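You operate a simulated robot arm through the tools that you are given. There is no shell and no other tool. Be economical: measure what you need, move in short steps, check, and stop when the job is done.

You are at the controls of a simulated robot arm. One attempt, no reset.

Task
Wax the middle of the red-dot nail brush's back in the clamping jig.
Fine: clamp it first and leave it clamped; use the green pad and the green box; pad back on the black mat, lid shut; the other brush stays unwaxed. Set down upright: green pad. A coat counts when it lies all over at full strength: go over it till it gets no stronger.

The check looks at the end state, three seconds after you hand in, the way a careful person would. Anything else that was tipped, shoved, dropped, spilled or broken makes it a failure. Lids that push on must go on centred and level and be pressed home; caps that screw on are set level and turned clockwise until they are tight.

Robot
A 6-joint arm with a two-finger parallel gripper, fixed in place. Base frame: the origin is at the foot of the arm, x ahead of it, y to its left, z up; the work surface is at about z = 782. Units: mm, rad, N and s.
With the tool pointing down near the work surface it reaches from about 240 to 640 mm from the base axis. Its first joint turns from -1.152 to 1.152 rad. Payload 2.7 kg.
The tool frame sits at the grasp point between the pads (the TCP): z along the fingers, y along the line on which they close. The tips reach 23 mm beyond it. Largest opening 94 mm; finger width 38, thickness 10; the body of the gripper, 54 by 96 mm, starts 39 mm behind the TCP.
Orientation is that of the tool frame in the base frame, as a unit quaternion [x, y, z, w]. With the fingers straight down and closing along the base's y, the tool's x points along the base's -x, its y along +y and its z along -z.

Tools
- The arm moves only by the tool play_rows. Its argument "moves" is a list of rows, each a list of 6 numbers: the shift along the base's x, y, z in mm, then the turn, a rotation vector about the base's x, y, z in rad. In form: [[tx, ty, tz, rx, ry, rz], ...]. A call has 1 to 12 rows; each row is the pose to reach, as a shift and turn from the pose commanded when the call began. "jaw" is the closure, from 0 (fully open) to 1 (shut), set as the call begins (left out, the last holds). Each row takes 0.2 s and may step no farther than 50 mm and 0.15 rad from the row before; otherwise, or with a gripper value out of range, the whole call is refused. Where a pose cannot be reached the arm comes as near as it can. A force on the tool above 60 N (or 10 N above the force at the start of the call, whichever is more), or a blocked arm, ends the call early, and 0.2 s more pass. The fingers move at their own pace (about 45 mm/s each) and stop on an object; they squeeze with about 39 N. The grip force told is the motor's: it shows also when the fingers shut on nothing. Time passes only in rows, and 0.2 s behind the last, so rows that repeat a pose let the fingers close. It gives the time, the measured TCP pose, the force on the tool (base axes), the opening and the grip force at its end, in the units of the frame above (readings bear some noise), with the torque about the TCP (base axes, N m) and any sound that the robot's microphone picked up.
- Cameras (640 x 400 px; columns grow to the right, rows downward): "scene" is fixed at [44.1, -418.5, 1398.9]; the picture's right is [0.96, -0.29, 0.00], its down [-0.18, -0.58, -0.79] and it looks along [0.23, 0.76, -0.61] (base axes); focal length 347 px, centre (320, 200). "wrist" rides on the gripper at [86, 16, -75] in the tool frame; the picture's right is [-0.18, 0.98, 0.00], its down [-0.58, -0.11, -0.81] and it looks along [-0.79, -0.15, 0.59] (tool axes); focal length 243 px, centre (320, 200).
- grab_frame(camera): a new picture of that camera. It takes no simulated time.
- pixel_to_xyz(camera, pixels): for up to 12 pixels [column, row] of the newest picture of that camera ("zoom" is the newest enlarged one), the place [x, y, z] in the base frame of the surface seen there, good to about 2 mm. It takes no simulated time.
- inspect(camera, box): a new picture of the part [left, top, right, bottom] of that camera's present view, enlarged. It takes no simulated time.
- hand_in(): hands the job in; it is judged then, once.

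Keep the steps short. Do not move on a guess: measure, check each grasp and each placing, and mend mistakes. In all there are 80 turns and 54 pictures (those below and enlarged ones count). Leave the gripper open and the arm clear of the work at the hand-in unless told otherwise, and finish with a single line.

The tools are called after "Request:" as a command line: name --pt "numbers of a row" for each row, then --argument value for the rest, lists and objects as JSON in quotes. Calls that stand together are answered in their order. play_rows: Moves the arm, as the interface text tells. Its arguments: {"type":"object","properties":{"moves":{"type":"array"},"jaw":{"type":"number"}},"required":["moves"]} The other tools are called the same way: grab_frame (camera) takes a picture; pixel_to_xyz (camera, pixels) gives the place of the surface under pixels of a picture; inspect (camera, box) takes an enlarged picture of a part of a camera's view; hand_in () hands the job in.

At the start:

```text
time: 0.0
tool_pos: [278.1, 212.7, 1108.0]
tcp_rot: [0.001, 1.0, 0.0, 0.001]
force: [0.9, 0.5, 0.2]
moment: [-0.01, 0.0, 0.05]
opening: 94.0
grasp_force: 0.0
```

scene: 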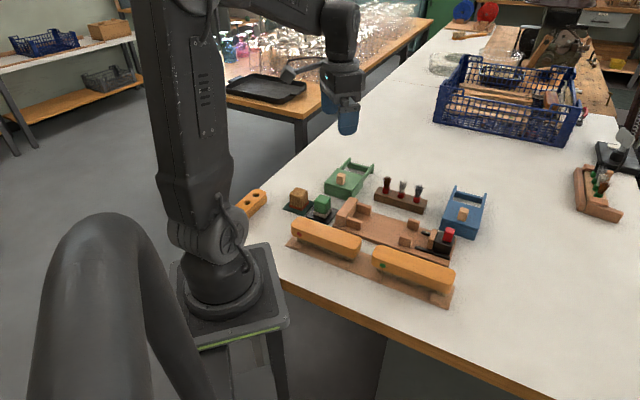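
wrist: 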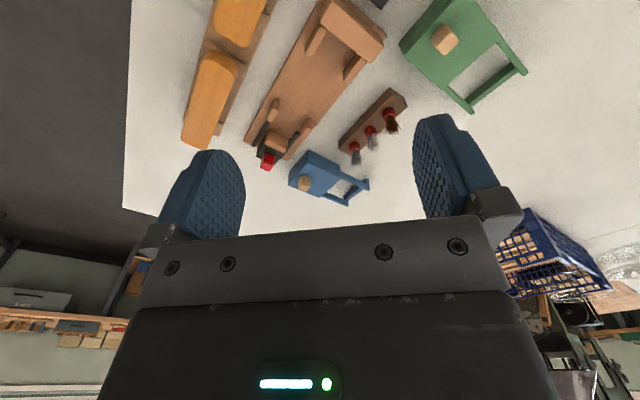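

I'll enlarge the work area in the scene view to identify the brushes, jig, pads and boxes.

Request:
inspect --camera "scene" --box '[270, 150, 500, 310]'

Request:
inspect --camera "scene" --box '[270, 155, 390, 235]'

Request:
inspect --camera "scene" --box '[330, 180, 490, 310]'

```text
2.50 times, centred on (385, 230) of scene
```

zoom: 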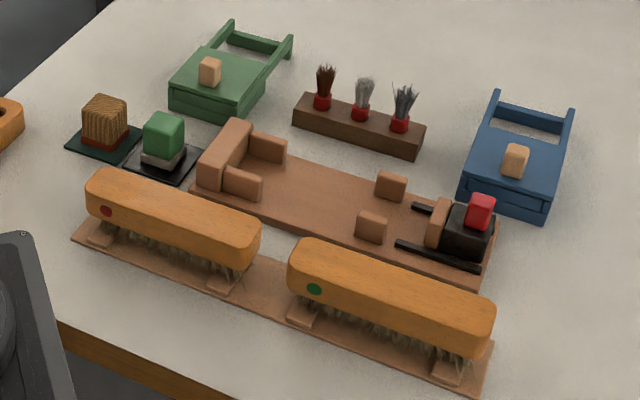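

```text
5.00 times, centred on (330, 195) of scene
```

zoom: 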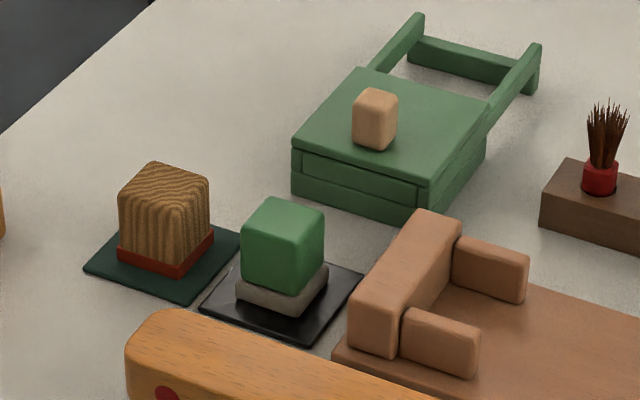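

```text
3.08 times, centred on (410, 245) of scene
```

zoom: 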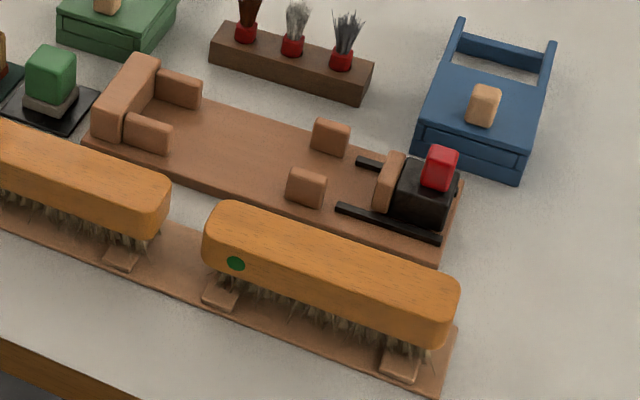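

Jig, brushes, pads and boxes are visible. I'll measure the jig and brush points in the newest zoom.

Request:
pixel_to_xyz --camera "zoom" --pixels '[[130, 75], [180, 82], [148, 125], [332, 130], [307, 175], [393, 165], [425, 185], [442, 152], [330, 255], [392, 238], [240, 125], [445, 250]]'

Request:
pixel_to_xyz --camera "scene" --pixels '[[297, 223], [324, 234], [358, 243], [303, 232], [347, 165], [341, 177], [328, 190], [359, 195], [373, 165], [322, 200], [301, 191], [345, 187]]'

Request:
grab_frame --camera "wrist"

```text
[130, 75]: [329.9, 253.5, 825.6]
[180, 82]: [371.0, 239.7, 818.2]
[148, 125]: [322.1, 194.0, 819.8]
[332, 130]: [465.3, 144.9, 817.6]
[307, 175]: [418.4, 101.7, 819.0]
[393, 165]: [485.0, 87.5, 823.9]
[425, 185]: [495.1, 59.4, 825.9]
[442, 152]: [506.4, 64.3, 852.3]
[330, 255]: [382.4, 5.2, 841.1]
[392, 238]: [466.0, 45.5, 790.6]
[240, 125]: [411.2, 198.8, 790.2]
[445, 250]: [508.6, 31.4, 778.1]
```

```text
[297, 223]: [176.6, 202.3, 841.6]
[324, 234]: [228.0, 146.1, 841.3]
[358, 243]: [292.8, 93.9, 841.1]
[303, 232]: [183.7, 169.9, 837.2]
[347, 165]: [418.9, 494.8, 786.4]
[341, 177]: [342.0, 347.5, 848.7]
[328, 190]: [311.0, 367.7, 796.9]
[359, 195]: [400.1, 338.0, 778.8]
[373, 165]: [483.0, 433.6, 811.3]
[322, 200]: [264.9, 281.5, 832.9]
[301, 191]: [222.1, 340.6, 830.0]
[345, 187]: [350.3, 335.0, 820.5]
```

```text
48 pictures are left
```

wrist: 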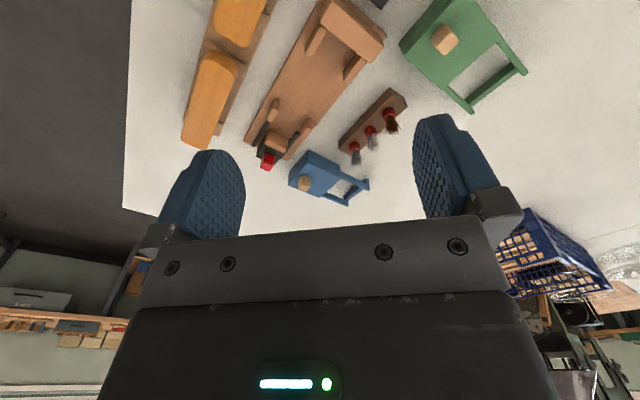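

I need precise brush geometry; zooming on the red-dot brush and the jig.

Request:
inspect --camera "scene" --box '[280, 205, 376, 265]'

```text
6.67 times, centred on (328, 235) of scene
```

zoom: 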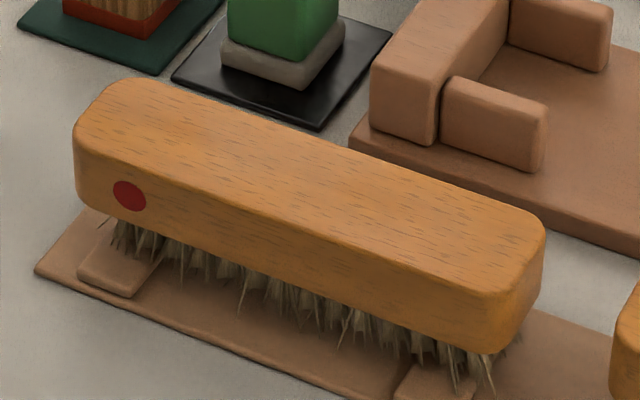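

Request:
pixel_to_xyz --camera "zoom" --pixels '[[250, 113], [400, 163], [150, 173], [300, 224], [450, 277], [78, 140], [150, 82], [542, 225], [300, 258], [515, 340], [110, 280], [440, 390]]'

Request:
inspect --camera "scene" --box '[330, 190, 466, 275]'

```text
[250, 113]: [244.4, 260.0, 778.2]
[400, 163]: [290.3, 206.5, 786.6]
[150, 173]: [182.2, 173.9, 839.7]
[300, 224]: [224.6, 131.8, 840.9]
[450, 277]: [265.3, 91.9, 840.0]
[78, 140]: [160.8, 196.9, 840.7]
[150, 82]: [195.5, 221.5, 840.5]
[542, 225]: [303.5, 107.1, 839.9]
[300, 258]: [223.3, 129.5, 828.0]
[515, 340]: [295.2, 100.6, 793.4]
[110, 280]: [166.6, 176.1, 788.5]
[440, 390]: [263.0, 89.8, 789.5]
```

```text
4.71 times, centred on (398, 232) of scene
```

zoom: 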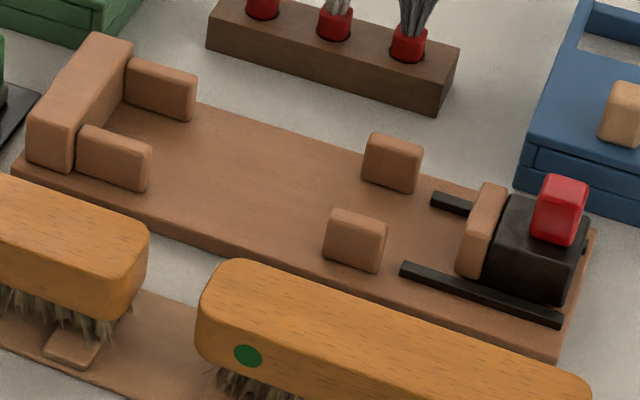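

Measuring stop, guides and slider.

Request:
pixel_to_xyz --camera "zoom" --pixels '[[118, 50], [62, 122], [132, 72], [190, 85], [85, 137], [145, 155], [372, 140], [415, 155], [335, 217], [380, 232], [495, 195], [470, 250]]'

Request:
pixel_to_xyz --camera "zoom" --pixels '[[520, 210], [497, 260], [560, 280], [565, 182], [555, 215], [580, 215], [410, 268], [555, 318], [440, 197], [590, 240], [557, 350], [25, 165]]'

```text
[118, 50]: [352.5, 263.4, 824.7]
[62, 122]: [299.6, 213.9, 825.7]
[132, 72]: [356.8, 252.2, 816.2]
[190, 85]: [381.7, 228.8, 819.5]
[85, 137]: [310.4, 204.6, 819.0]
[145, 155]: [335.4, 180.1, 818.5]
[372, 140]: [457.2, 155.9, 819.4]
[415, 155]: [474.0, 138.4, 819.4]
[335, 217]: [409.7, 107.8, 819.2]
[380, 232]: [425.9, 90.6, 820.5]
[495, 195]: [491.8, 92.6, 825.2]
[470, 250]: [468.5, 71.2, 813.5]
```

```text
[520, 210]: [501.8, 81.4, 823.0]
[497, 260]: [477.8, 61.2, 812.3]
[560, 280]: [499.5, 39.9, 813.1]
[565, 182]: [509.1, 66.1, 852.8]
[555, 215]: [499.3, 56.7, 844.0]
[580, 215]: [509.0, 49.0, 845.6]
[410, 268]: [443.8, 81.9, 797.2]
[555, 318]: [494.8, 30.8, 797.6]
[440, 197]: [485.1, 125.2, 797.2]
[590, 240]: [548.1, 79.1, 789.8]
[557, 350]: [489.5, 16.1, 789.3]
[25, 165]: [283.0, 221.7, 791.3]
```

Measuring the brush's far edge, the holder behind the jig, and the green brush.

Request:
pixel_to_xyz --camera "scene" --pixels '[[325, 225.5], [325, 226.5], [340, 231.5], [310, 221], [376, 194], [427, 203], [422, 212], [377, 199], [387, 180], [403, 182], [419, 187], [380, 247]]'

Request:
play_rows --pt "-8 -10 -20 0 0 -0.13" --pt "-16 -20 -40 0 0 -0.26" --pt "-24 -30 -60 0 0 -0.39" --pt "-32 -40 -80 0 0 -0.52" --pt "-40 -50 -100 0 0 -0.65" --pt "-45 -62 -120 0 0 -0.778" --pt "-45 -62 -120 0 0 -0.778" --jaw 0

Request:
grab_frame --camera "wrist"

```text
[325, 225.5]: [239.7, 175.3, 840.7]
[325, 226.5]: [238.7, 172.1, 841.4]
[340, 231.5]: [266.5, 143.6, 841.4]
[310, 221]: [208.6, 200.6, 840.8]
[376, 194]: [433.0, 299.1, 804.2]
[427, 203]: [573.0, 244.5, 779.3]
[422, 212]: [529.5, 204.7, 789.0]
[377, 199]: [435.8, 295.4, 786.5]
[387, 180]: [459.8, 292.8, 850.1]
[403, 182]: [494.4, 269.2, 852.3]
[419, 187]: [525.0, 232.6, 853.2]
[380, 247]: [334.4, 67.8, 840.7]
```

```text
time: 1.6
tool_pos: [231.3, 151.5, 986.0]
tcp_rot: [0.381, 0.925, 0.0, 0.0]
force: [0.2, -0.6, 0.2]
moment: [-0.02, -0.02, -0.01]
opening: 93.9
grasp_force: 0.1
```

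```text
45 pictures are left
```

wrist: 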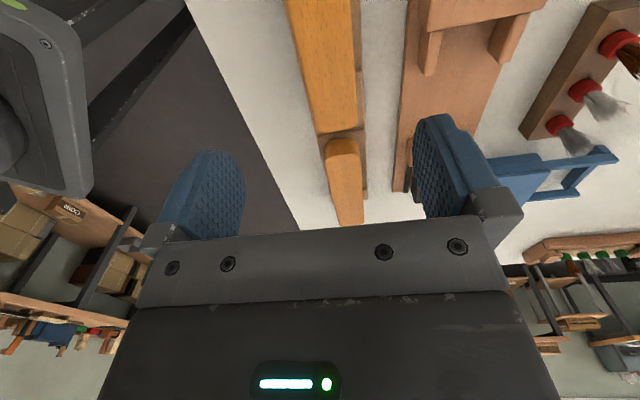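

Gripper aligned over the brush (n≈270, axis −44.6°). Descending around it open.

Request:
play_rows --pt "1 0 -40 0 0 0" --pt "1 0 -80 0 0 0" --pt "1 0 -120 0 0 0" --pt "1 0 -140 0 0 0" --pt "1 0 -156 0 0 0" --pt "1 0 -156 0 0 0"

Request:
grab_frame --camera "wrist"

Request:
inspect --camera "scene" --box '[270, 155, 430, 275]'

```text
time: 3.0
tool_pos: [233.1, 151.3, 830.9]
tcp_rot: [0.38, 0.925, 0.001, 0.001]
force: [-0.9, 0.6, 0.7]
moment: [0.01, -0.03, 0.01]
opening: 94.2
grasp_force: 0.0
```

```text
44 pictures are left
```

wrist: 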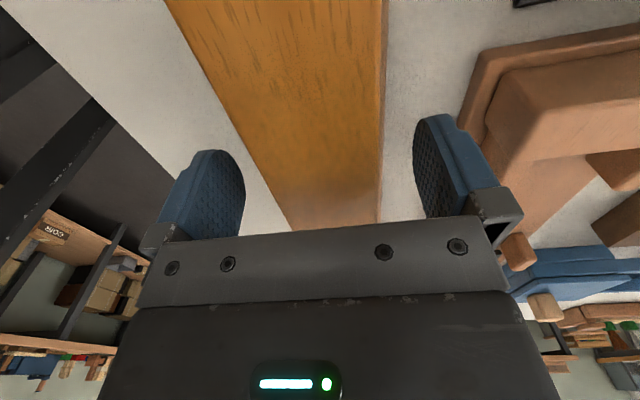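

```text
3.33 times, centred on (350, 215) of scene
```

zoom: 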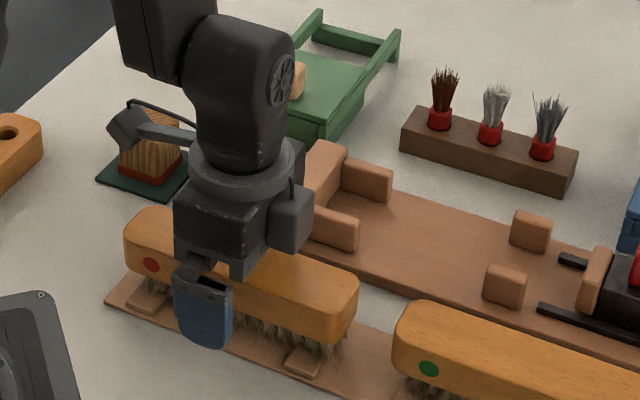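

Fingers straddle the brush. Closing.

Request:
play_rows --pt "0 0 0 0 0 0" --pt "0 0 0 0 0 0" --pt "0 0 0 0 0 0" --pt "0 0 0 0 0 0" --pt "0 0 0 0 0 0" --jaw 1

Request:
grab_frame --camera "wrist"

```text
time: 4.2
tool_pos: [233.9, 151.4, 831.3]
tcp_rot: [0.38, 0.925, 0.0, 0.001]
force: [0.1, 0.8, 0.8]
moment: [0.07, -0.01, -0.01]
opening: 45.6
grasp_force: 39.4
```

```text
42 pictures are left
```

wrist: 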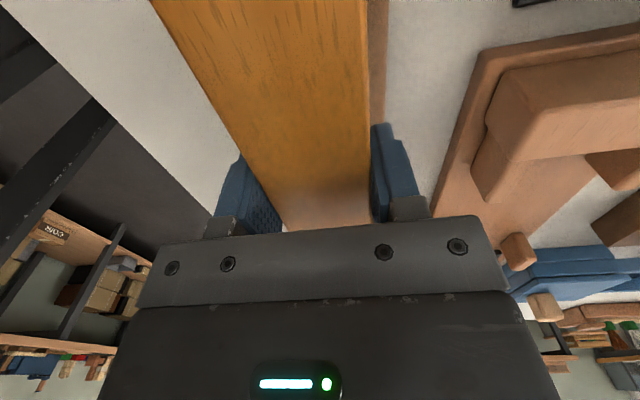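

Held (45.6 mm, 39 N). Lift.

Request:
play_rows --pt "0 0 15 0 0 0" --pt "0 0 50 0 0 0" --pt "0 0 80 0 0 0" --pt "40 5 80 0 0 0" --pt "80 10 80 0 0 0" --pt "120 15 80 0 0 0" --pt "160 19 80 0 0 0" --pt "160 19 80 0 0 0"

Request:
inspect --camera "scene" --box '[290, 130, 482, 250]'

Request:
grab_frame --camera "wrist"

```text
time: 6.0
tool_pos: [396.4, 168.5, 912.8]
tcp_rot: [0.38, 0.925, 0.0, 0.0]
force: [0.2, 0.0, -1.8]
moment: [0.0, -0.04, 0.02]
opening: 46.0
grasp_force: 38.6
```

```text
3.33 times, centred on (386, 190) of scene
```

zoom: 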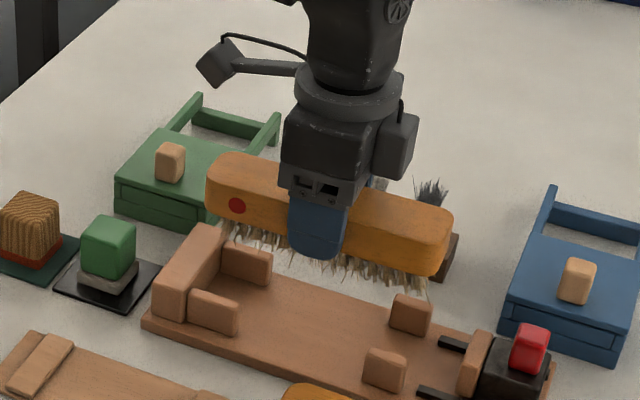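

```text
40 pictures are left
```

wrist: 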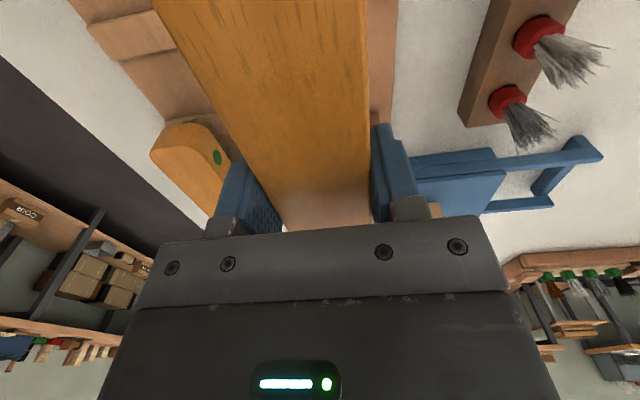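

Brush hovers over the jig. Measuring its ends and the jig guides' inner faces.

Request:
pixel_to_xyz --camera "zoom" --pixels '[[208, 180], [228, 156], [452, 222], [447, 240], [250, 175], [420, 240], [235, 192], [258, 268], [221, 292], [412, 310], [388, 355], [243, 242]]'

```text
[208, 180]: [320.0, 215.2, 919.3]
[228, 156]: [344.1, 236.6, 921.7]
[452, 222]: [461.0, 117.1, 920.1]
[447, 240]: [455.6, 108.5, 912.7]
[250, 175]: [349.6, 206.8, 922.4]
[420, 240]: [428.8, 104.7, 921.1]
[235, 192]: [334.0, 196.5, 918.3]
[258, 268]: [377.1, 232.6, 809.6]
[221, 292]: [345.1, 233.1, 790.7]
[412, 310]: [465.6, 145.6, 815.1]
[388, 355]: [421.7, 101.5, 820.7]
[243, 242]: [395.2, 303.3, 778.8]
```

I need exact inner faces of the guides; close zoom on both pairs.

Request:
inspect --camera "scene" --box '[332, 192, 380, 222]'

Request:
pixel_to_xyz --camera "zoom" --pixels '[[10, 10], [320, 200], [630, 390]]'

Request:
inspect --camera "scene" --box '[392, 210, 456, 250]'

```text
13.33 times, centred on (356, 207) of scene
```

zoom: 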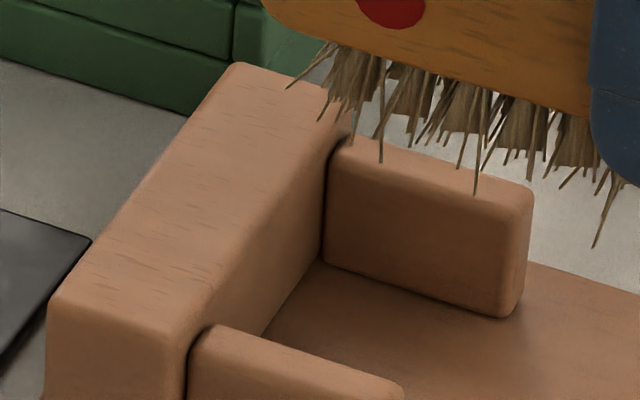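

```text
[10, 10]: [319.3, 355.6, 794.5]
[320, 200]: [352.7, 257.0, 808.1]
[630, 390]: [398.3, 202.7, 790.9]
```

```text
10.00 times, centred on (424, 230) of scene
```

zoom: 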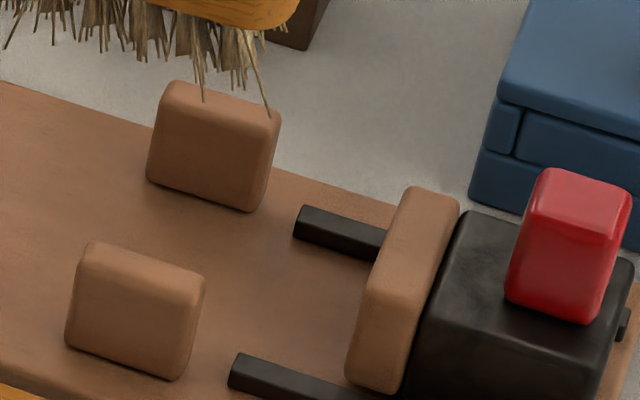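

Request:
pixel_to_xyz --camera "scene" --pixels '[[353.5, 214.3], [355, 215.3], [363.5, 213.2], [348.3, 216.9], [354.5, 218.3], [360.5, 220.2], [365, 205.7], [346, 216.8], [406, 235.5], [412, 229.5], [435, 230], [430.7, 242]]'

Request:
pixel_to_xyz --camera "scene" --pixels '[[363.5, 215.5], [411, 231.4], [356, 204], [350, 214], [434, 234], [427.3, 247], [447, 229], [444, 238], [451, 242], [454, 231], [452, 228], [436, 245]]'

```text
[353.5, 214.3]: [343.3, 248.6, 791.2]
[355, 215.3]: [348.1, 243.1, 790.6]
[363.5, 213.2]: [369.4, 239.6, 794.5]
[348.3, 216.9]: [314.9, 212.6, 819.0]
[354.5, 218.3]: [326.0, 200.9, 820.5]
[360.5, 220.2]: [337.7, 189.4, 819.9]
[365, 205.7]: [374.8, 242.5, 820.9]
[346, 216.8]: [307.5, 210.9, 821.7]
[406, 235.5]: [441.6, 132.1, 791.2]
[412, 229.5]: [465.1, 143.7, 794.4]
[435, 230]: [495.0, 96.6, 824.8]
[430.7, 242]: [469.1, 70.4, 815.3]
```

```text
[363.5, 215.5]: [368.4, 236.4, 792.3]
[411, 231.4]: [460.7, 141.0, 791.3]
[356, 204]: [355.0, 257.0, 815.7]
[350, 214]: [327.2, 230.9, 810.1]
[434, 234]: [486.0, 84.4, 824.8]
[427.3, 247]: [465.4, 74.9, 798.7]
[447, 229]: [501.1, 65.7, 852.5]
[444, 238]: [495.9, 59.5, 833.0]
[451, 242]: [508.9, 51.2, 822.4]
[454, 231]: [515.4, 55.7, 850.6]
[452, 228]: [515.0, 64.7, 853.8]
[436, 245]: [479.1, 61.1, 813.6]
```

Slot centre n≈400.5, stop face d≈72. Shift 3 mm and lower into the slot.

Request:
play_rows --pt "3 0 0 0 0 0" --pt "3 0 -25 0 0 0" --pt "3 0 -45 0 0 0" --pt "3 0 -60 0 0 0" --pt "3 0 -68 0 0 0" --pt "3 0 -68 0 0 0"

Request:
inspect --camera "scene" --box '[320, 170, 464, 260]'

```text
time: 7.4
tool_pos: [398.3, 169.4, 844.6]
tcp_rot: [0.38, 0.925, -0.001, 0.002]
force: [1.0, 0.1, -2.2]
moment: [0.0, -0.04, -0.01]
opening: 45.7
grasp_force: 39.1
```

```text
4.44 times, centred on (392, 215) of scene
```

zoom: 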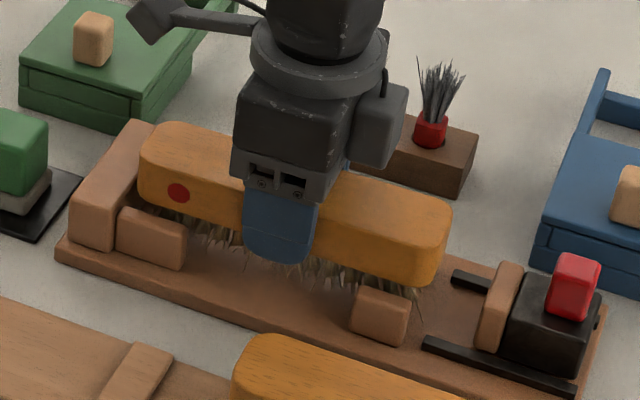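

Sits between the guides. Lowering in small steps, watching force.

Request:
play_rows --pt "0 0 -4 0 0 0" --pt "0 0 -7 0 0 0" --pt "0 0 -10 0 0 0" --pt "0 0 -10 0 0 0"

```text
time: 8.4
tool_pos: [397.0, 169.6, 833.4]
tcp_rot: [0.38, 0.925, -0.001, 0.001]
force: [-0.2, 0.6, -1.5]
moment: [-0.04, 0.01, 0.03]
opening: 45.5
grasp_force: 38.9
```

Request:
play_rows --pt "0 0 -2 0 0 0" --pt "0 0 -3 0 0 0" --pt "0 0 -4 0 0 0" --pt "0 0 -4 0 0 0"

```text
time: 9.4
tool_pos: [398.0, 170.1, 831.8]
tcp_rot: [0.38, 0.925, 0.002, 0.002]
force: [-13.2, -14.5, 55.8]
moment: [-0.53, 0.73, 0.05]
opening: 45.5
grasp_force: 39.0
```

Contact at z≈832. Relieve 2 mm, then nudge toward the stop (−d) until it touches.

Request:
play_rows --pt "0 0 2.5 0 0 0" --pt "0 0 2.5 0 0 0"

Request:
play_rows --pt "-0.7 0.7 0 0 0 0" --pt "-1.4 1.4 0 0 0 0" --pt "-2.1 2.1 0 0 0 0" --pt "-2.8 2.8 0 0 0 0" --pt "-2.8 2.8 0 0 0 0"

```text
time: 10.0
tool_pos: [397.8, 171.0, 832.5]
tcp_rot: [0.38, 0.925, 0.002, 0.002]
force: [-1.2, -12.6, 28.0]
moment: [-0.77, -0.32, -0.04]
opening: 45.6
grasp_force: 38.9
```

```text
time: 11.2
tool_pos: [396.5, 172.6, 832.2]
tcp_rot: [0.382, 0.924, 0.001, 0.002]
force: [27.8, -18.1, 5.0]
moment: [-0.2, -0.25, -0.83]
opening: 45.6
grasp_force: 39.0
```

Seated against the stop. Back off pressure slightly and release partly.

Request:
play_rows --pt "0.7 -0.7 0 0 0 0" --pt "1 -1 0 0 0 0"

Request:
play_rows --pt "0 0 0 0 0 0" --pt "0 0 0 0 0 0" --pt "0 0 0 0 0 0" --jaw 0.25

Request:
play_rows --pt "0 0 30 0 0 0" --pt "0 0 80 0 0 0" --pt "0 0 120 0 0 0" --pt "0 0 160 0 0 0"

Request:
inspect --camera "scene" --box '[320, 170, 464, 260]'

Request:
grab_frame --camera "wrist"

```text
time: 11.8
tool_pos: [396.5, 171.7, 832.5]
tcp_rot: [0.38, 0.925, 0.0, 0.001]
force: [21.7, -13.2, 9.7]
moment: [-0.39, -0.41, -1.03]
opening: 45.8
grasp_force: 39.0
```

```text
time: 12.6
tool_pos: [394.7, 172.0, 832.2]
tcp_rot: [0.379, 0.925, 0.0, 0.0]
force: [0.8, 0.6, 0.6]
moment: [0.03, 0.0, -0.03]
opening: 70.3
grasp_force: 0.1
```

```text
time: 13.6
tool_pos: [395.3, 170.2, 992.2]
tcp_rot: [0.38, 0.925, -0.001, 0.001]
force: [0.9, 0.1, 0.2]
moment: [0.01, -0.01, 0.0]
opening: 70.4
grasp_force: 0.0
```

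```text
4.44 times, centred on (392, 215) of scene
```

zoom: 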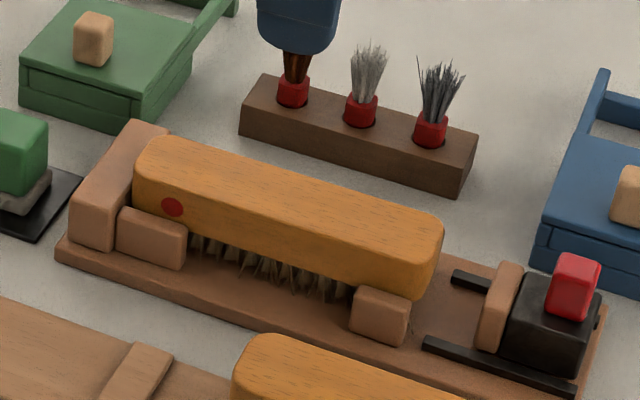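

```text
35 pictures are left
```

wrist: 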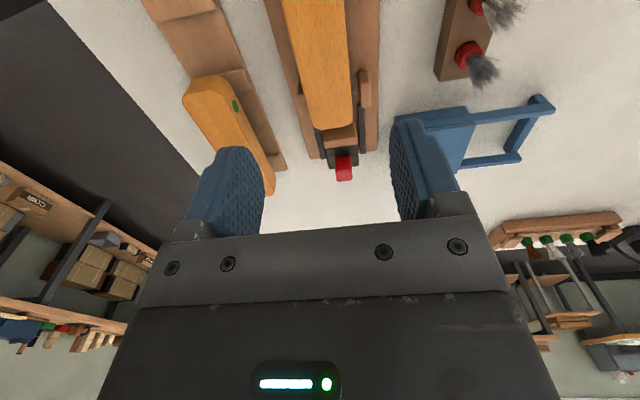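

Brush lies level in the jig. Now to the slider's red knob (centre ≈ (508, 59.5), top z 853). Hover above it.

Request:
play_rows --pt "30 -30 0 0 0 0" --pt "60 -60 -20 0 0 0" --pt "90 -90 -50 0 0 0" --pt "112.5 -110.5 -90 0 0 0" --pt "112.5 -110.5 -110 0 0 0" --pt "112.5 -110.5 -110 0 0 0"

Request:
inspect --camera "scene" --box '[400, 180, 496, 240]'

Request:
grab_frame --camera "wrist"

```text
refused: row 3 steps farther than a row can; nothing moved
```

```text
6.67 times, centred on (448, 210) of scene
```

zoom: 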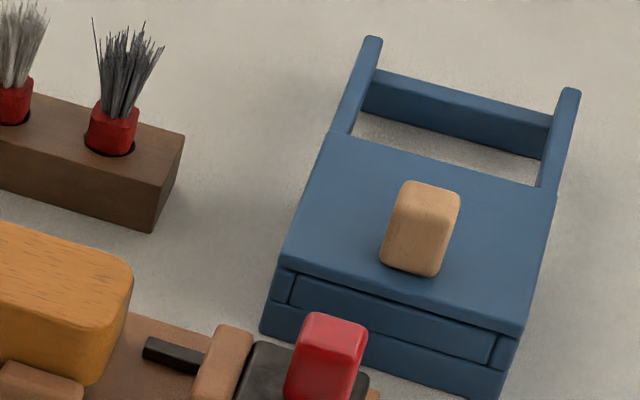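

```text
33 pictures are left
```

wrist: 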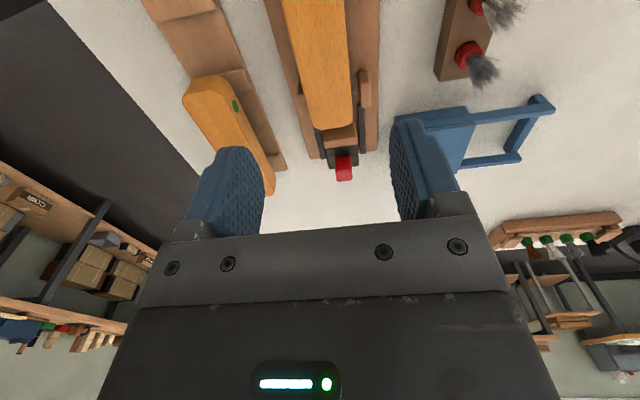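

Step was too big; splitting.

Request:
play_rows --pt "30 -30 0 0 0 0" --pt "60 -60 -15 0 0 0" --pt "85 -85 -40 0 0 0" --pt "105 -103 -70 0 0 0" --pt "112.5 -110.5 -100 0 0 0" --pt "112.5 -110.5 -110 0 0 0" --pt "112.5 -110.5 -110 0 0 0"

Request:
inspect --camera "scene" --box '[400, 190, 496, 250]'

```text
time: 15.2
tool_pos: [507.3, 59.4, 882.1]
tcp_rot: [0.379, 0.926, -0.001, 0.001]
force: [-0.6, -0.1, 0.8]
moment: [0.03, 0.01, -0.02]
opening: 70.6
grasp_force: 0.0
```

```text
6.67 times, centred on (448, 220) of scene
```

zoom: 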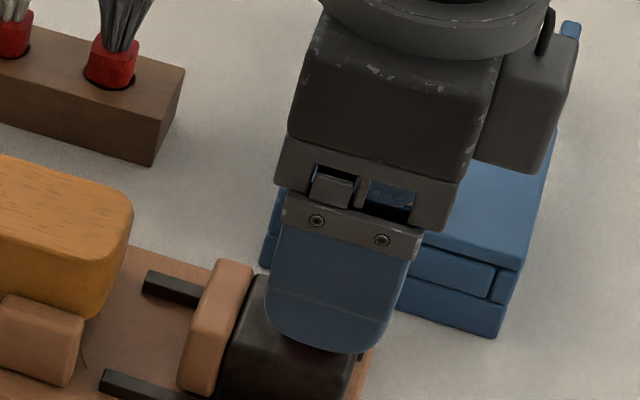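

Lower to z≈851 and close on the knob.

Request:
play_rows --pt "0 0 -15 0 0 0" --pt "0 0 -25 0 0 0" --pt "0 0 -30 0 0 0" --pt "0 0 -30 0 0 0"

Request:
play_rows --pt "0 0 0 0 0 0" --pt "0 0 0 0 0 0" --pt "0 0 0 0 0 0" --pt "0 0 0 0 0 0" --jaw 1

```text
time: 16.2
tool_pos: [508.2, 60.7, 852.9]
tcp_rot: [0.38, 0.925, 0.0, 0.002]
force: [-0.5, -0.2, 0.5]
moment: [0.02, 0.0, 0.0]
opening: 70.6
grasp_force: 0.1
```

```text
time: 17.2
tool_pos: [509.9, 63.1, 853.4]
tcp_rot: [0.381, 0.925, 0.003, 0.002]
force: [19.2, 19.3, -8.8]
moment: [-0.65, -0.19, -0.7]
opening: 22.0
grasp_force: 45.2
```

Gripped at 22 mm, with a sideways force of 27 N along +n: I'll ease 3 mm that way, then slide toward the brush (−d).

Request:
play_rows --pt "2 2.2 0 0 0 0" --pt "2 2.2 0 0 0 0"

Request:
play_rows --pt "-2.8 2.8 0 0 0 0" --pt "-5.7 5.6 0 0 0 0" --pt "-8.5 8.4 0 0 0 0" --pt "-11.4 11.2 0 0 0 0" --pt "-14.2 14 0 0 0 0" --pt "-14.2 14 0 0 0 0"

```text
time: 17.8
tool_pos: [509.7, 62.7, 853.3]
tcp_rot: [0.381, 0.925, 0.0, 0.001]
force: [10.4, 9.9, 3.6]
moment: [-0.82, -0.24, -0.77]
opening: 21.6
grasp_force: 44.8
```

```text
time: 19.2
tool_pos: [495.5, 77.5, 853.0]
tcp_rot: [0.38, 0.925, 0.001, 0.002]
force: [-1.6, -4.2, 24.0]
moment: [-0.81, -0.35, -0.74]
opening: 21.7
grasp_force: 44.8
```

Slides smoothly 20 mm. Continue until it presses the brush.

Request:
play_rows --pt "-3.5 3.5 0 0 0 0" --pt "-7 7 0 0 0 0" --pt "-9 9 0 0 0 0" --pt "-10.4 10.4 0 0 0 0" --pt "-11.8 11.8 0 0 0 0" --pt "-13.2 13.2 0 0 0 0" --pt "-14.6 14.6 0 0 0 0"

Request:
inspect --camera "scene" --box '[350, 180, 478, 260]'

```text
time: 20.8
tool_pos: [483.6, 89.0, 851.8]
tcp_rot: [0.382, 0.924, 0.0, 0.003]
force: [30.7, -25.4, -3.3]
moment: [-0.58, 0.19, -0.86]
opening: 21.9
grasp_force: 44.8
```

```text
5.00 times, centred on (414, 220) of scene
```

zoom: 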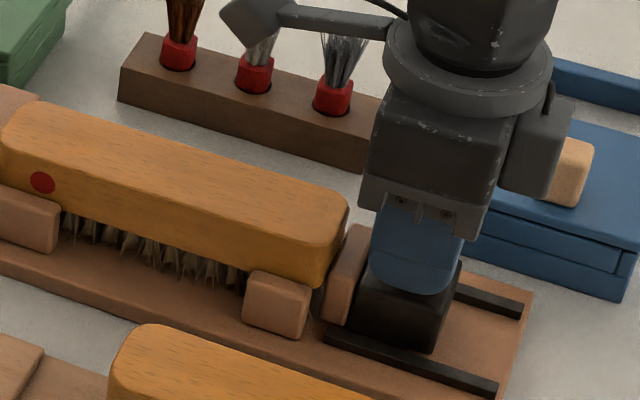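

40 N resistance; push a little harder to see whether it clicks home.

Request:
play_rows --pt "-0.7 0.7 0 0 0 0" --pt "-1.4 1.4 0 0 0 0" --pt "-2.1 2.1 0 0 0 0" --pt "-2.1 2.1 0 0 0 0"

Request:
inspect --camera "scene" --box '[392, 205, 456, 245]'

```text
time: 21.8
tool_pos: [481.2, 91.1, 852.8]
tcp_rot: [0.38, 0.925, 0.0, 0.002]
force: [28.9, -27.2, -2.3]
moment: [-0.42, 0.09, -0.64]
opening: 21.9
grasp_force: 44.7
```

```text
10.00 times, centred on (424, 225) of scene
```

zoom: 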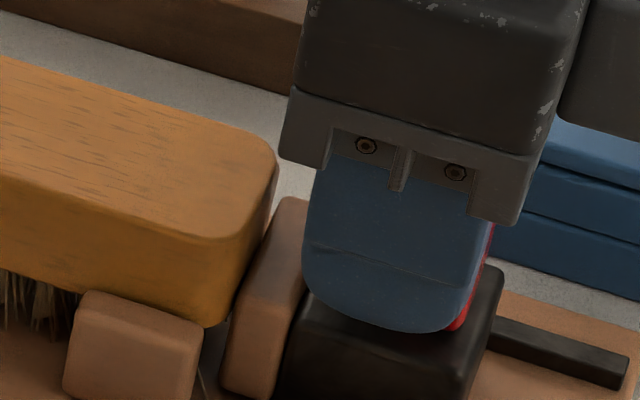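

Still creeping at the same 40 N (brush being slid to the stop). Continue a few mm.

Request:
play_rows --pt "-0.7 0.7 0 0 0 0" --pt "-1.4 1.4 0 0 0 0" --pt "-2.1 2.1 0 0 0 0" --pt "-2.8 2.8 0 0 0 0" --pt "-3.5 3.5 0 0 0 0" --pt "-3.5 3.5 0 0 0 0"

Request:
inspect --camera "scene" --box '[320, 170, 464, 260]'

```text
time: 23.2
tool_pos: [477.8, 94.8, 852.3]
tcp_rot: [0.38, 0.925, -0.001, 0.002]
force: [30.9, -25.1, -5.2]
moment: [-0.38, 0.08, -0.45]
opening: 21.8
grasp_force: 44.6
```

```text
4.44 times, centred on (392, 215) of scene
```

zoom: 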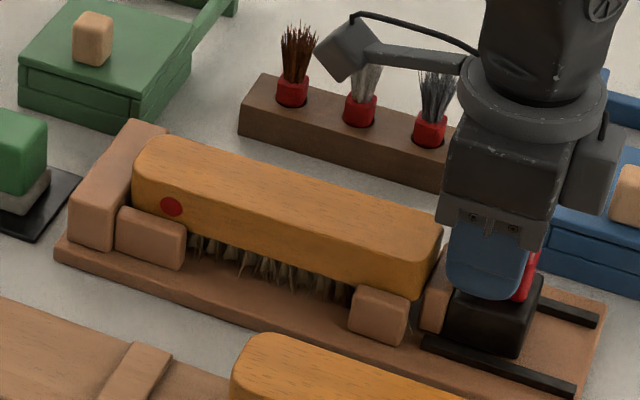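

The fingers are slipping along the knob, so the slider is up against the brush. Release and look at the knob.

Request:
play_rows --pt "0 0 0 0 0 0" --pt "0 0 0 0 0 0" --pt "0 0 40 0 0 0" --pt "-20 20 75 0 0 0" --pt "-45 45 100 0 0 0" --pt "-75 75 110 0 0 0" --pt "-105 105 120 0 0 0" --pt "-105 105 120 0 0 0" --jaw 0.4

Request:
inspect --camera "scene" --box '[392, 205, 456, 245]'

Request:
inspect --camera "wrist" --box '[260, 60, 420, 160]'

```text
time: 25.0
tool_pos: [369.1, 202.0, 972.7]
tcp_rot: [0.38, 0.925, -0.001, 0.001]
force: [-0.5, 0.2, 0.0]
moment: [0.01, -0.01, 0.0]
opening: 56.5
grasp_force: 0.0
```

```text
10.00 times, centred on (424, 225) of scene
```

zoom: 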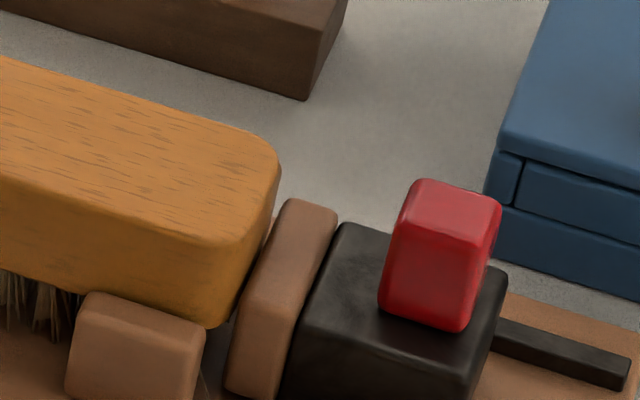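

```text
4.00 times, centred on (340, 110) of wrist
```

zoom: 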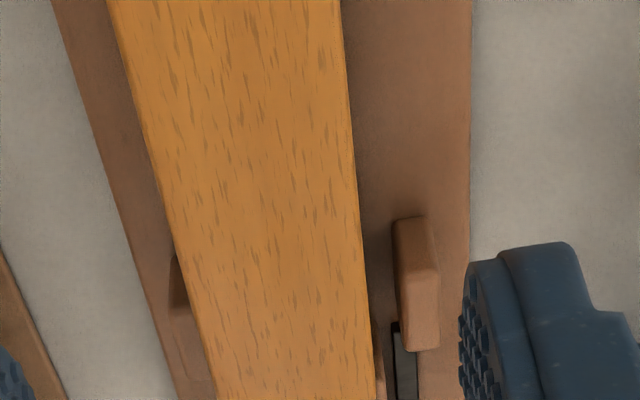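

Check whether jaw plate contacts the brush end.

Request:
pixel_to_xyz --camera "scene" --pixels '[[419.5, 221], [418, 227], [416, 233], [421, 227.5], [418.5, 233], [416, 240], [422, 226], [437, 229], [433, 232], [439, 225], [442, 228], [350, 204]]'

```text
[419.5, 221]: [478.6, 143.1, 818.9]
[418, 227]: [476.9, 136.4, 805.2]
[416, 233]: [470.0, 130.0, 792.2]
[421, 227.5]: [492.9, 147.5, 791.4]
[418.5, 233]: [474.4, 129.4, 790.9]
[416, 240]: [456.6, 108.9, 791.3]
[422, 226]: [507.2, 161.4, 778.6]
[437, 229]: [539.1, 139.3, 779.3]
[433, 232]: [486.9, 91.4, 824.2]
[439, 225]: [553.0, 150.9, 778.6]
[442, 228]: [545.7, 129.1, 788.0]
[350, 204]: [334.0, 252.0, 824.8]
```

Those came from the stale first scene picture; re-taking the zoom.

Request:
inspect --camera "scene" --box '[392, 205, 456, 245]'

Request:
pixel_to_xyz --camera "zoom" --pixels '[[278, 155], [276, 185], [230, 270], [218, 315], [280, 205], [255, 270], [232, 370], [310, 215], [280, 300], [450, 205], [460, 190], [150, 200]]'

```text
10.00 times, centred on (424, 225) of scene
```

zoom: 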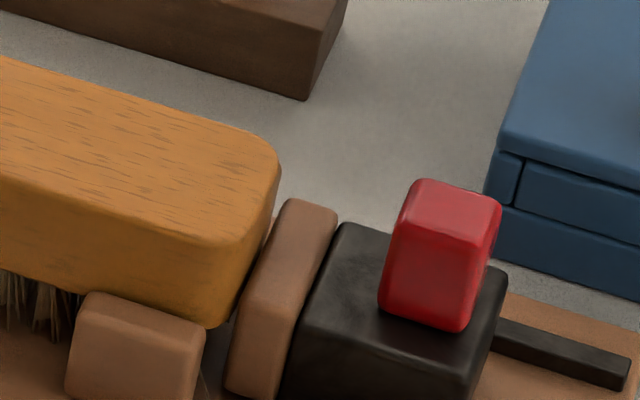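

```text
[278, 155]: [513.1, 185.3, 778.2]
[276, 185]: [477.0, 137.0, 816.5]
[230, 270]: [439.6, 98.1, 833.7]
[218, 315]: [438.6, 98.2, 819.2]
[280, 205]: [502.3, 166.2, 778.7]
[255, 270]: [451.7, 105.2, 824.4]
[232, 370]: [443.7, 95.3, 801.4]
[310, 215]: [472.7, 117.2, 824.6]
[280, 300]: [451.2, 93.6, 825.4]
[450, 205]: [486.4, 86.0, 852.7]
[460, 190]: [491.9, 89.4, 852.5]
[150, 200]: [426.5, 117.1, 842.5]
```

Jaw plate is within ~2 mm of the brush end. To be sure it's tight, I'll push on the slider's back with closed fingers instead of by friction.

Request:
play_rows --pt "33 -33 0 0 0 0" --pt "66 -66 0 0 0 0" --pt "99 -99 0 0 0 0" --pt "128 -128 0 0 0 0" --pt "145.2 -147.5 -20 0 0 0" --pt "145.2 -147.5 -60 0 0 0" --pt "145.2 -147.5 -100 0 0 0" --pt "145.2 -147.5 -100 0 0 0" --jaw 1

Request:
inspect --camera "scene" --box '[392, 205, 456, 245]'

```text
time: 26.8
tool_pos: [514.0, 55.1, 871.8]
tcp_rot: [0.38, 0.925, -0.001, -0.001]
force: [-0.7, 0.0, 0.1]
moment: [0.0, -0.04, -0.01]
opening: 0.2
grasp_force: 38.6
```

```text
10.00 times, centred on (424, 225) of scene
```

zoom: 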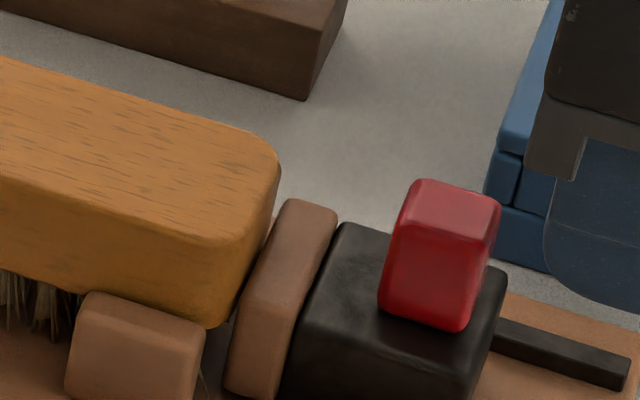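

Clear behind. Lower to z≈827 then push −d.

Request:
play_rows --pt "0 0 -25 0 0 0" --pt "0 0 -44 0 0 0" --pt "0 0 -44 0 0 0"

Request:
play_rows --pt "-3.5 3.5 0 0 0 0" --pt "-5 5 0 0 0 0" --pt "-6 6 0 0 0 0" --pt "-7 7 0 0 0 0" --pt "-8 8 0 0 0 0" --pt "-9 9 0 0 0 0" --pt "-10 10 0 0 0 0" --pt "-11 11 0 0 0 0" --pt "-12 12 0 0 0 0" --pt "-13 13 0 0 0 0"

Request:
inspect --camera "scene" --box '[392, 205, 456, 245]'

```text
time: 27.6
tool_pos: [514.0, 54.2, 827.7]
tcp_rot: [0.381, 0.925, 0.0, 0.0]
force: [-0.5, -0.6, 0.9]
moment: [-0.03, -0.03, -0.02]
opening: 0.1
grasp_force: 38.6
```

```text
time: 29.2
tool_pos: [510.8, 59.3, 828.8]
tcp_rot: [0.381, 0.924, 0.001, 0.008]
force: [6.8, -5.7, -3.1]
moment: [0.0, -0.12, -0.02]
opening: 0.0
grasp_force: 39.4
stopped in row 8: the force on the tool passed its limit at 62 N (the readings are from after the stop); the commanded pose is now the measured one
```

```text
10.00 times, centred on (424, 225) of scene
```

zoom: 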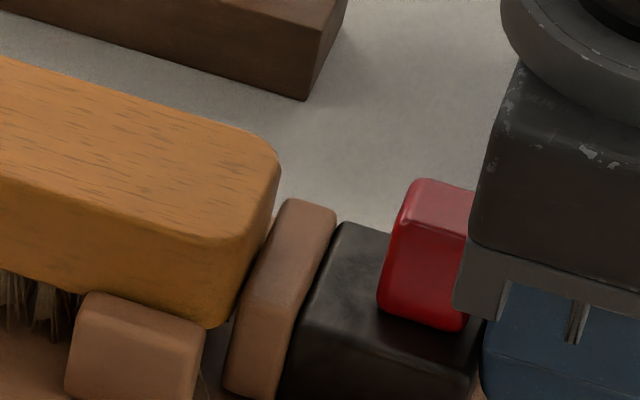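

62 N with no motion: clamped tight. Back off, up, and then look at the green box and pad.

Request:
play_rows --pt "6 -6 0 0 0 0" --pt "6 -6 45 0 0 0" --pt "6 -6 90 0 0 0" --pt "0 0 130 0 0 0" --pt "-20 20 165 0 0 0" --pt "-50 50 175 0 0 0" --pt "-80 80 175 0 0 0" --pt "-110 110 175 0 0 0" --jaw 0.4

Request:
inspect --camera "scene" --box '[280, 150, 392, 220]'

Request:
pixel_to_xyz --camera "zoom" --pixels '[[310, 125], [345, 130], [320, 170], [420, 90], [250, 130], [450, 155], [370, 175], [470, 55], [415, 25], [440, 140], [340, 150], [270, 175]]'

```text
time: 31.0
tool_pos: [400.0, 170.2, 1002.5]
tcp_rot: [0.382, 0.924, 0.001, 0.007]
force: [0.6, 0.5, 0.0]
moment: [-0.01, 0.01, 0.01]
opening: 56.5
grasp_force: 0.0
```

```text
5.71 times, centred on (336, 185) of scene
```

zoom: 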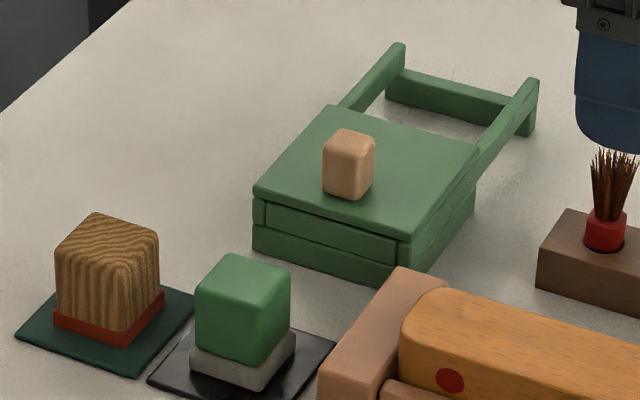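

```text
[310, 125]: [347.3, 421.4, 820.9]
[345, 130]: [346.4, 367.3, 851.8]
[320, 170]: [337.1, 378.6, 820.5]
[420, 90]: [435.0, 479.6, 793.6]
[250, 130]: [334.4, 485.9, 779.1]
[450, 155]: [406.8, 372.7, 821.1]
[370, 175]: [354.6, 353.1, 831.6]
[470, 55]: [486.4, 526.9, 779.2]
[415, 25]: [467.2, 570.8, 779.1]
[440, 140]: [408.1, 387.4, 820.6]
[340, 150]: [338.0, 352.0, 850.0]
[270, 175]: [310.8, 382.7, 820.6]
```

Measuring lid corners and knob faces, plus the green pad.

Request:
pixel_to_xyz --camera "zoom" --pixels '[[260, 186], [405, 234], [472, 152], [336, 110], [398, 48], [532, 82], [325, 137], [347, 160], [370, 160], [372, 140], [333, 192], [355, 198]]'

Request:
pixel_to_xyz --camera "zoom" --pixels '[[200, 290], [232, 256], [288, 272], [258, 318], [240, 285], [195, 360], [255, 385], [293, 345], [160, 382], [320, 345], [225, 340], [270, 345]]'

```text
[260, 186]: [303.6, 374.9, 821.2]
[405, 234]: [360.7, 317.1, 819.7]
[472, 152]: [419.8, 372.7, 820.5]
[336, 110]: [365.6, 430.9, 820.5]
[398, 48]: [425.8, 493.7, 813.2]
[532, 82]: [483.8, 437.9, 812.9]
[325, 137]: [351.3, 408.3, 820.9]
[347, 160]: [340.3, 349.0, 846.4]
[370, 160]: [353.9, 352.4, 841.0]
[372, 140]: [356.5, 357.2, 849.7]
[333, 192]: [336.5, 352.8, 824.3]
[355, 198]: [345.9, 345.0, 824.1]
```

```text
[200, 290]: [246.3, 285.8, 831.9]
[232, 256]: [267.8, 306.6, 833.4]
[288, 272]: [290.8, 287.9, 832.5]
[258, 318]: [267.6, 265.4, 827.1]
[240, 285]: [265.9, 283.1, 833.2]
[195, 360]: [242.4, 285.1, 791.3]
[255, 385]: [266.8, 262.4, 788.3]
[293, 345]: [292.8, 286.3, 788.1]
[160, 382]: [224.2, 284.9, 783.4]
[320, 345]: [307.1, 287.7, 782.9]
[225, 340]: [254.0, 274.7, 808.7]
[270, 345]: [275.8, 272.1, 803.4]
```

The box shares the jig's axes: lid slides +n (toward its rails, ~85 mm). Knob centre ≈ (344.6, 356.7), top 851. Moving above it, and correcting a 0.8° tilt left by the stop.

Request:
play_rows --pt "-11 37 0 0.0035 0.0138 0.0044" --pt "-22 74 0 0.0035 0.0138 0.0044" --pt "-33 111 0 0.0035 0.0138 0.0044" --pt "-44 148 0 0.0035 0.0138 0.0044" --pt "-55.4 186.5 -15 0.0035 0.0138 0.0044" --pt "-55.4 186.5 -60 0.0035 0.0138 0.0044" --pt "-55.4 186.5 -110 0.0035 0.0138 0.0044" --pt "-55.4 186.5 -110 0.0035 0.0138 0.0044"

Request:
inspect --camera "scene" --box '[280, 140, 408, 220]'

```text
time: 32.8
tool_pos: [343.2, 358.5, 894.5]
tcp_rot: [0.38, 0.925, 0.0, 0.001]
force: [-0.5, 0.1, 0.6]
moment: [0.01, -0.01, -0.01]
opening: 56.6
grasp_force: 0.1
```

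```text
5.00 times, centred on (344, 180) of scene
```

zoom: 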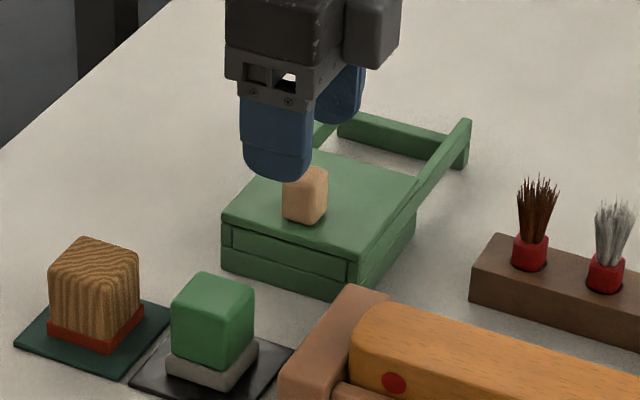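

Lower to z≈849 and close on the knob.

Request:
play_rows --pt "1 -1.3 -25 0 0 0" --pt "1 -1.3 -40 0 0 0" --pt "1 -1.3 -45.5 0 0 0" --pt "1 -1.3 -45.5 0 0 0"

Request:
play_rows --pt "0 0 0 0 0 0" --pt "0 0 0 0 0 0" --pt "0 0 0 0 0 0" --pt "0 0 0 0 0 0" --jaw 1

```text
time: 33.8
tool_pos: [344.3, 357.1, 848.2]
tcp_rot: [0.38, 0.925, 0.0, 0.001]
force: [1.0, -0.7, 0.2]
moment: [-0.02, -0.03, 0.0]
opening: 56.4
grasp_force: 0.1
```

```text
time: 34.8
tool_pos: [346.3, 358.3, 847.9]
tcp_rot: [0.38, 0.925, 0.004, 0.002]
force: [23.7, 24.4, -12.2]
moment: [-0.56, 0.1, -0.7]
opening: 21.6
grasp_force: 44.7
```

Gripped (21.6 mm). Slide the lid +n in small steps.

Request:
play_rows --pt "2.5 2.5 0 0 0 0" --pt "6 6 0 0 0 0" --pt "12 12.2 0 0 0 0" --pt "18 18.3 0 0 0 0" --pt "24 24.4 0 0 0 0" --pt "30 30.5 0 0 0 0" --pt "30 30.5 0 0 0 0"

Request:
inspect --camera "scene" --box '[280, 140, 408, 220]'

```text
time: 36.4
tool_pos: [375.5, 387.3, 848.7]
tcp_rot: [0.38, 0.925, 0.002, 0.001]
force: [-5.1, 3.9, 23.9]
moment: [-0.31, 0.46, -0.56]
opening: 21.9
grasp_force: 45.1
```

```text
5.00 times, centred on (344, 180) of scene
```

zoom: 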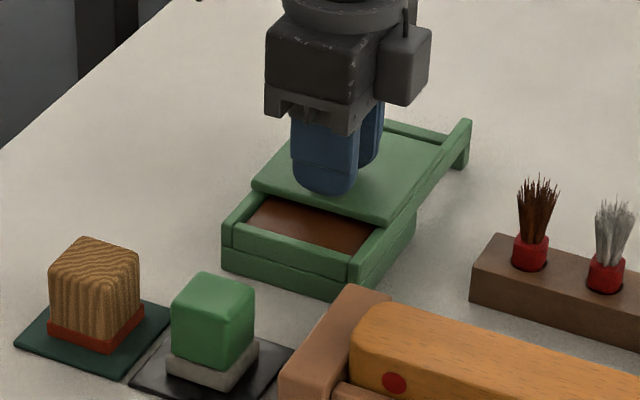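

Lid slides well; brown wax is visible. Continue ~38 mm.

Request:
play_rows --pt "6 6.1 0 0 0 0" --pt "12 12.2 0 0 0 0" --pt "18 18.3 0 0 0 0" --pt "24 24.4 0 0 0 0" --pt "28 28.4 0 0 0 0" --pt "28 28.4 0 0 0 0"

Request:
inspect --camera "scene" --box '[280, 140, 408, 220]'

```text
time: 37.8
tool_pos: [403.2, 414.4, 849.4]
tcp_rot: [0.379, 0.925, 0.001, 0.0]
force: [0.6, -1.3, 22.4]
moment: [-0.27, 0.39, -0.42]
opening: 21.4
grasp_force: 44.6
```

```text
5.00 times, centred on (344, 180) of scene
```

zoom: 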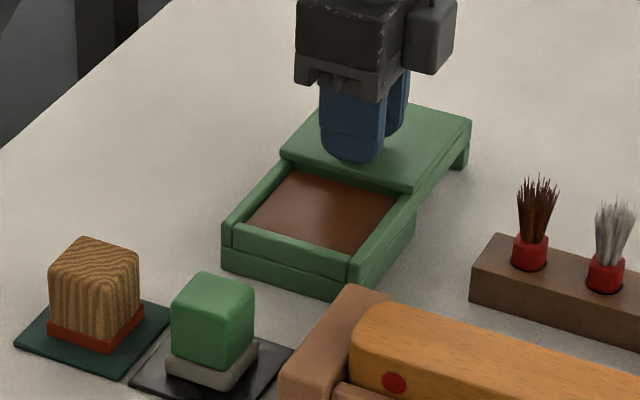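

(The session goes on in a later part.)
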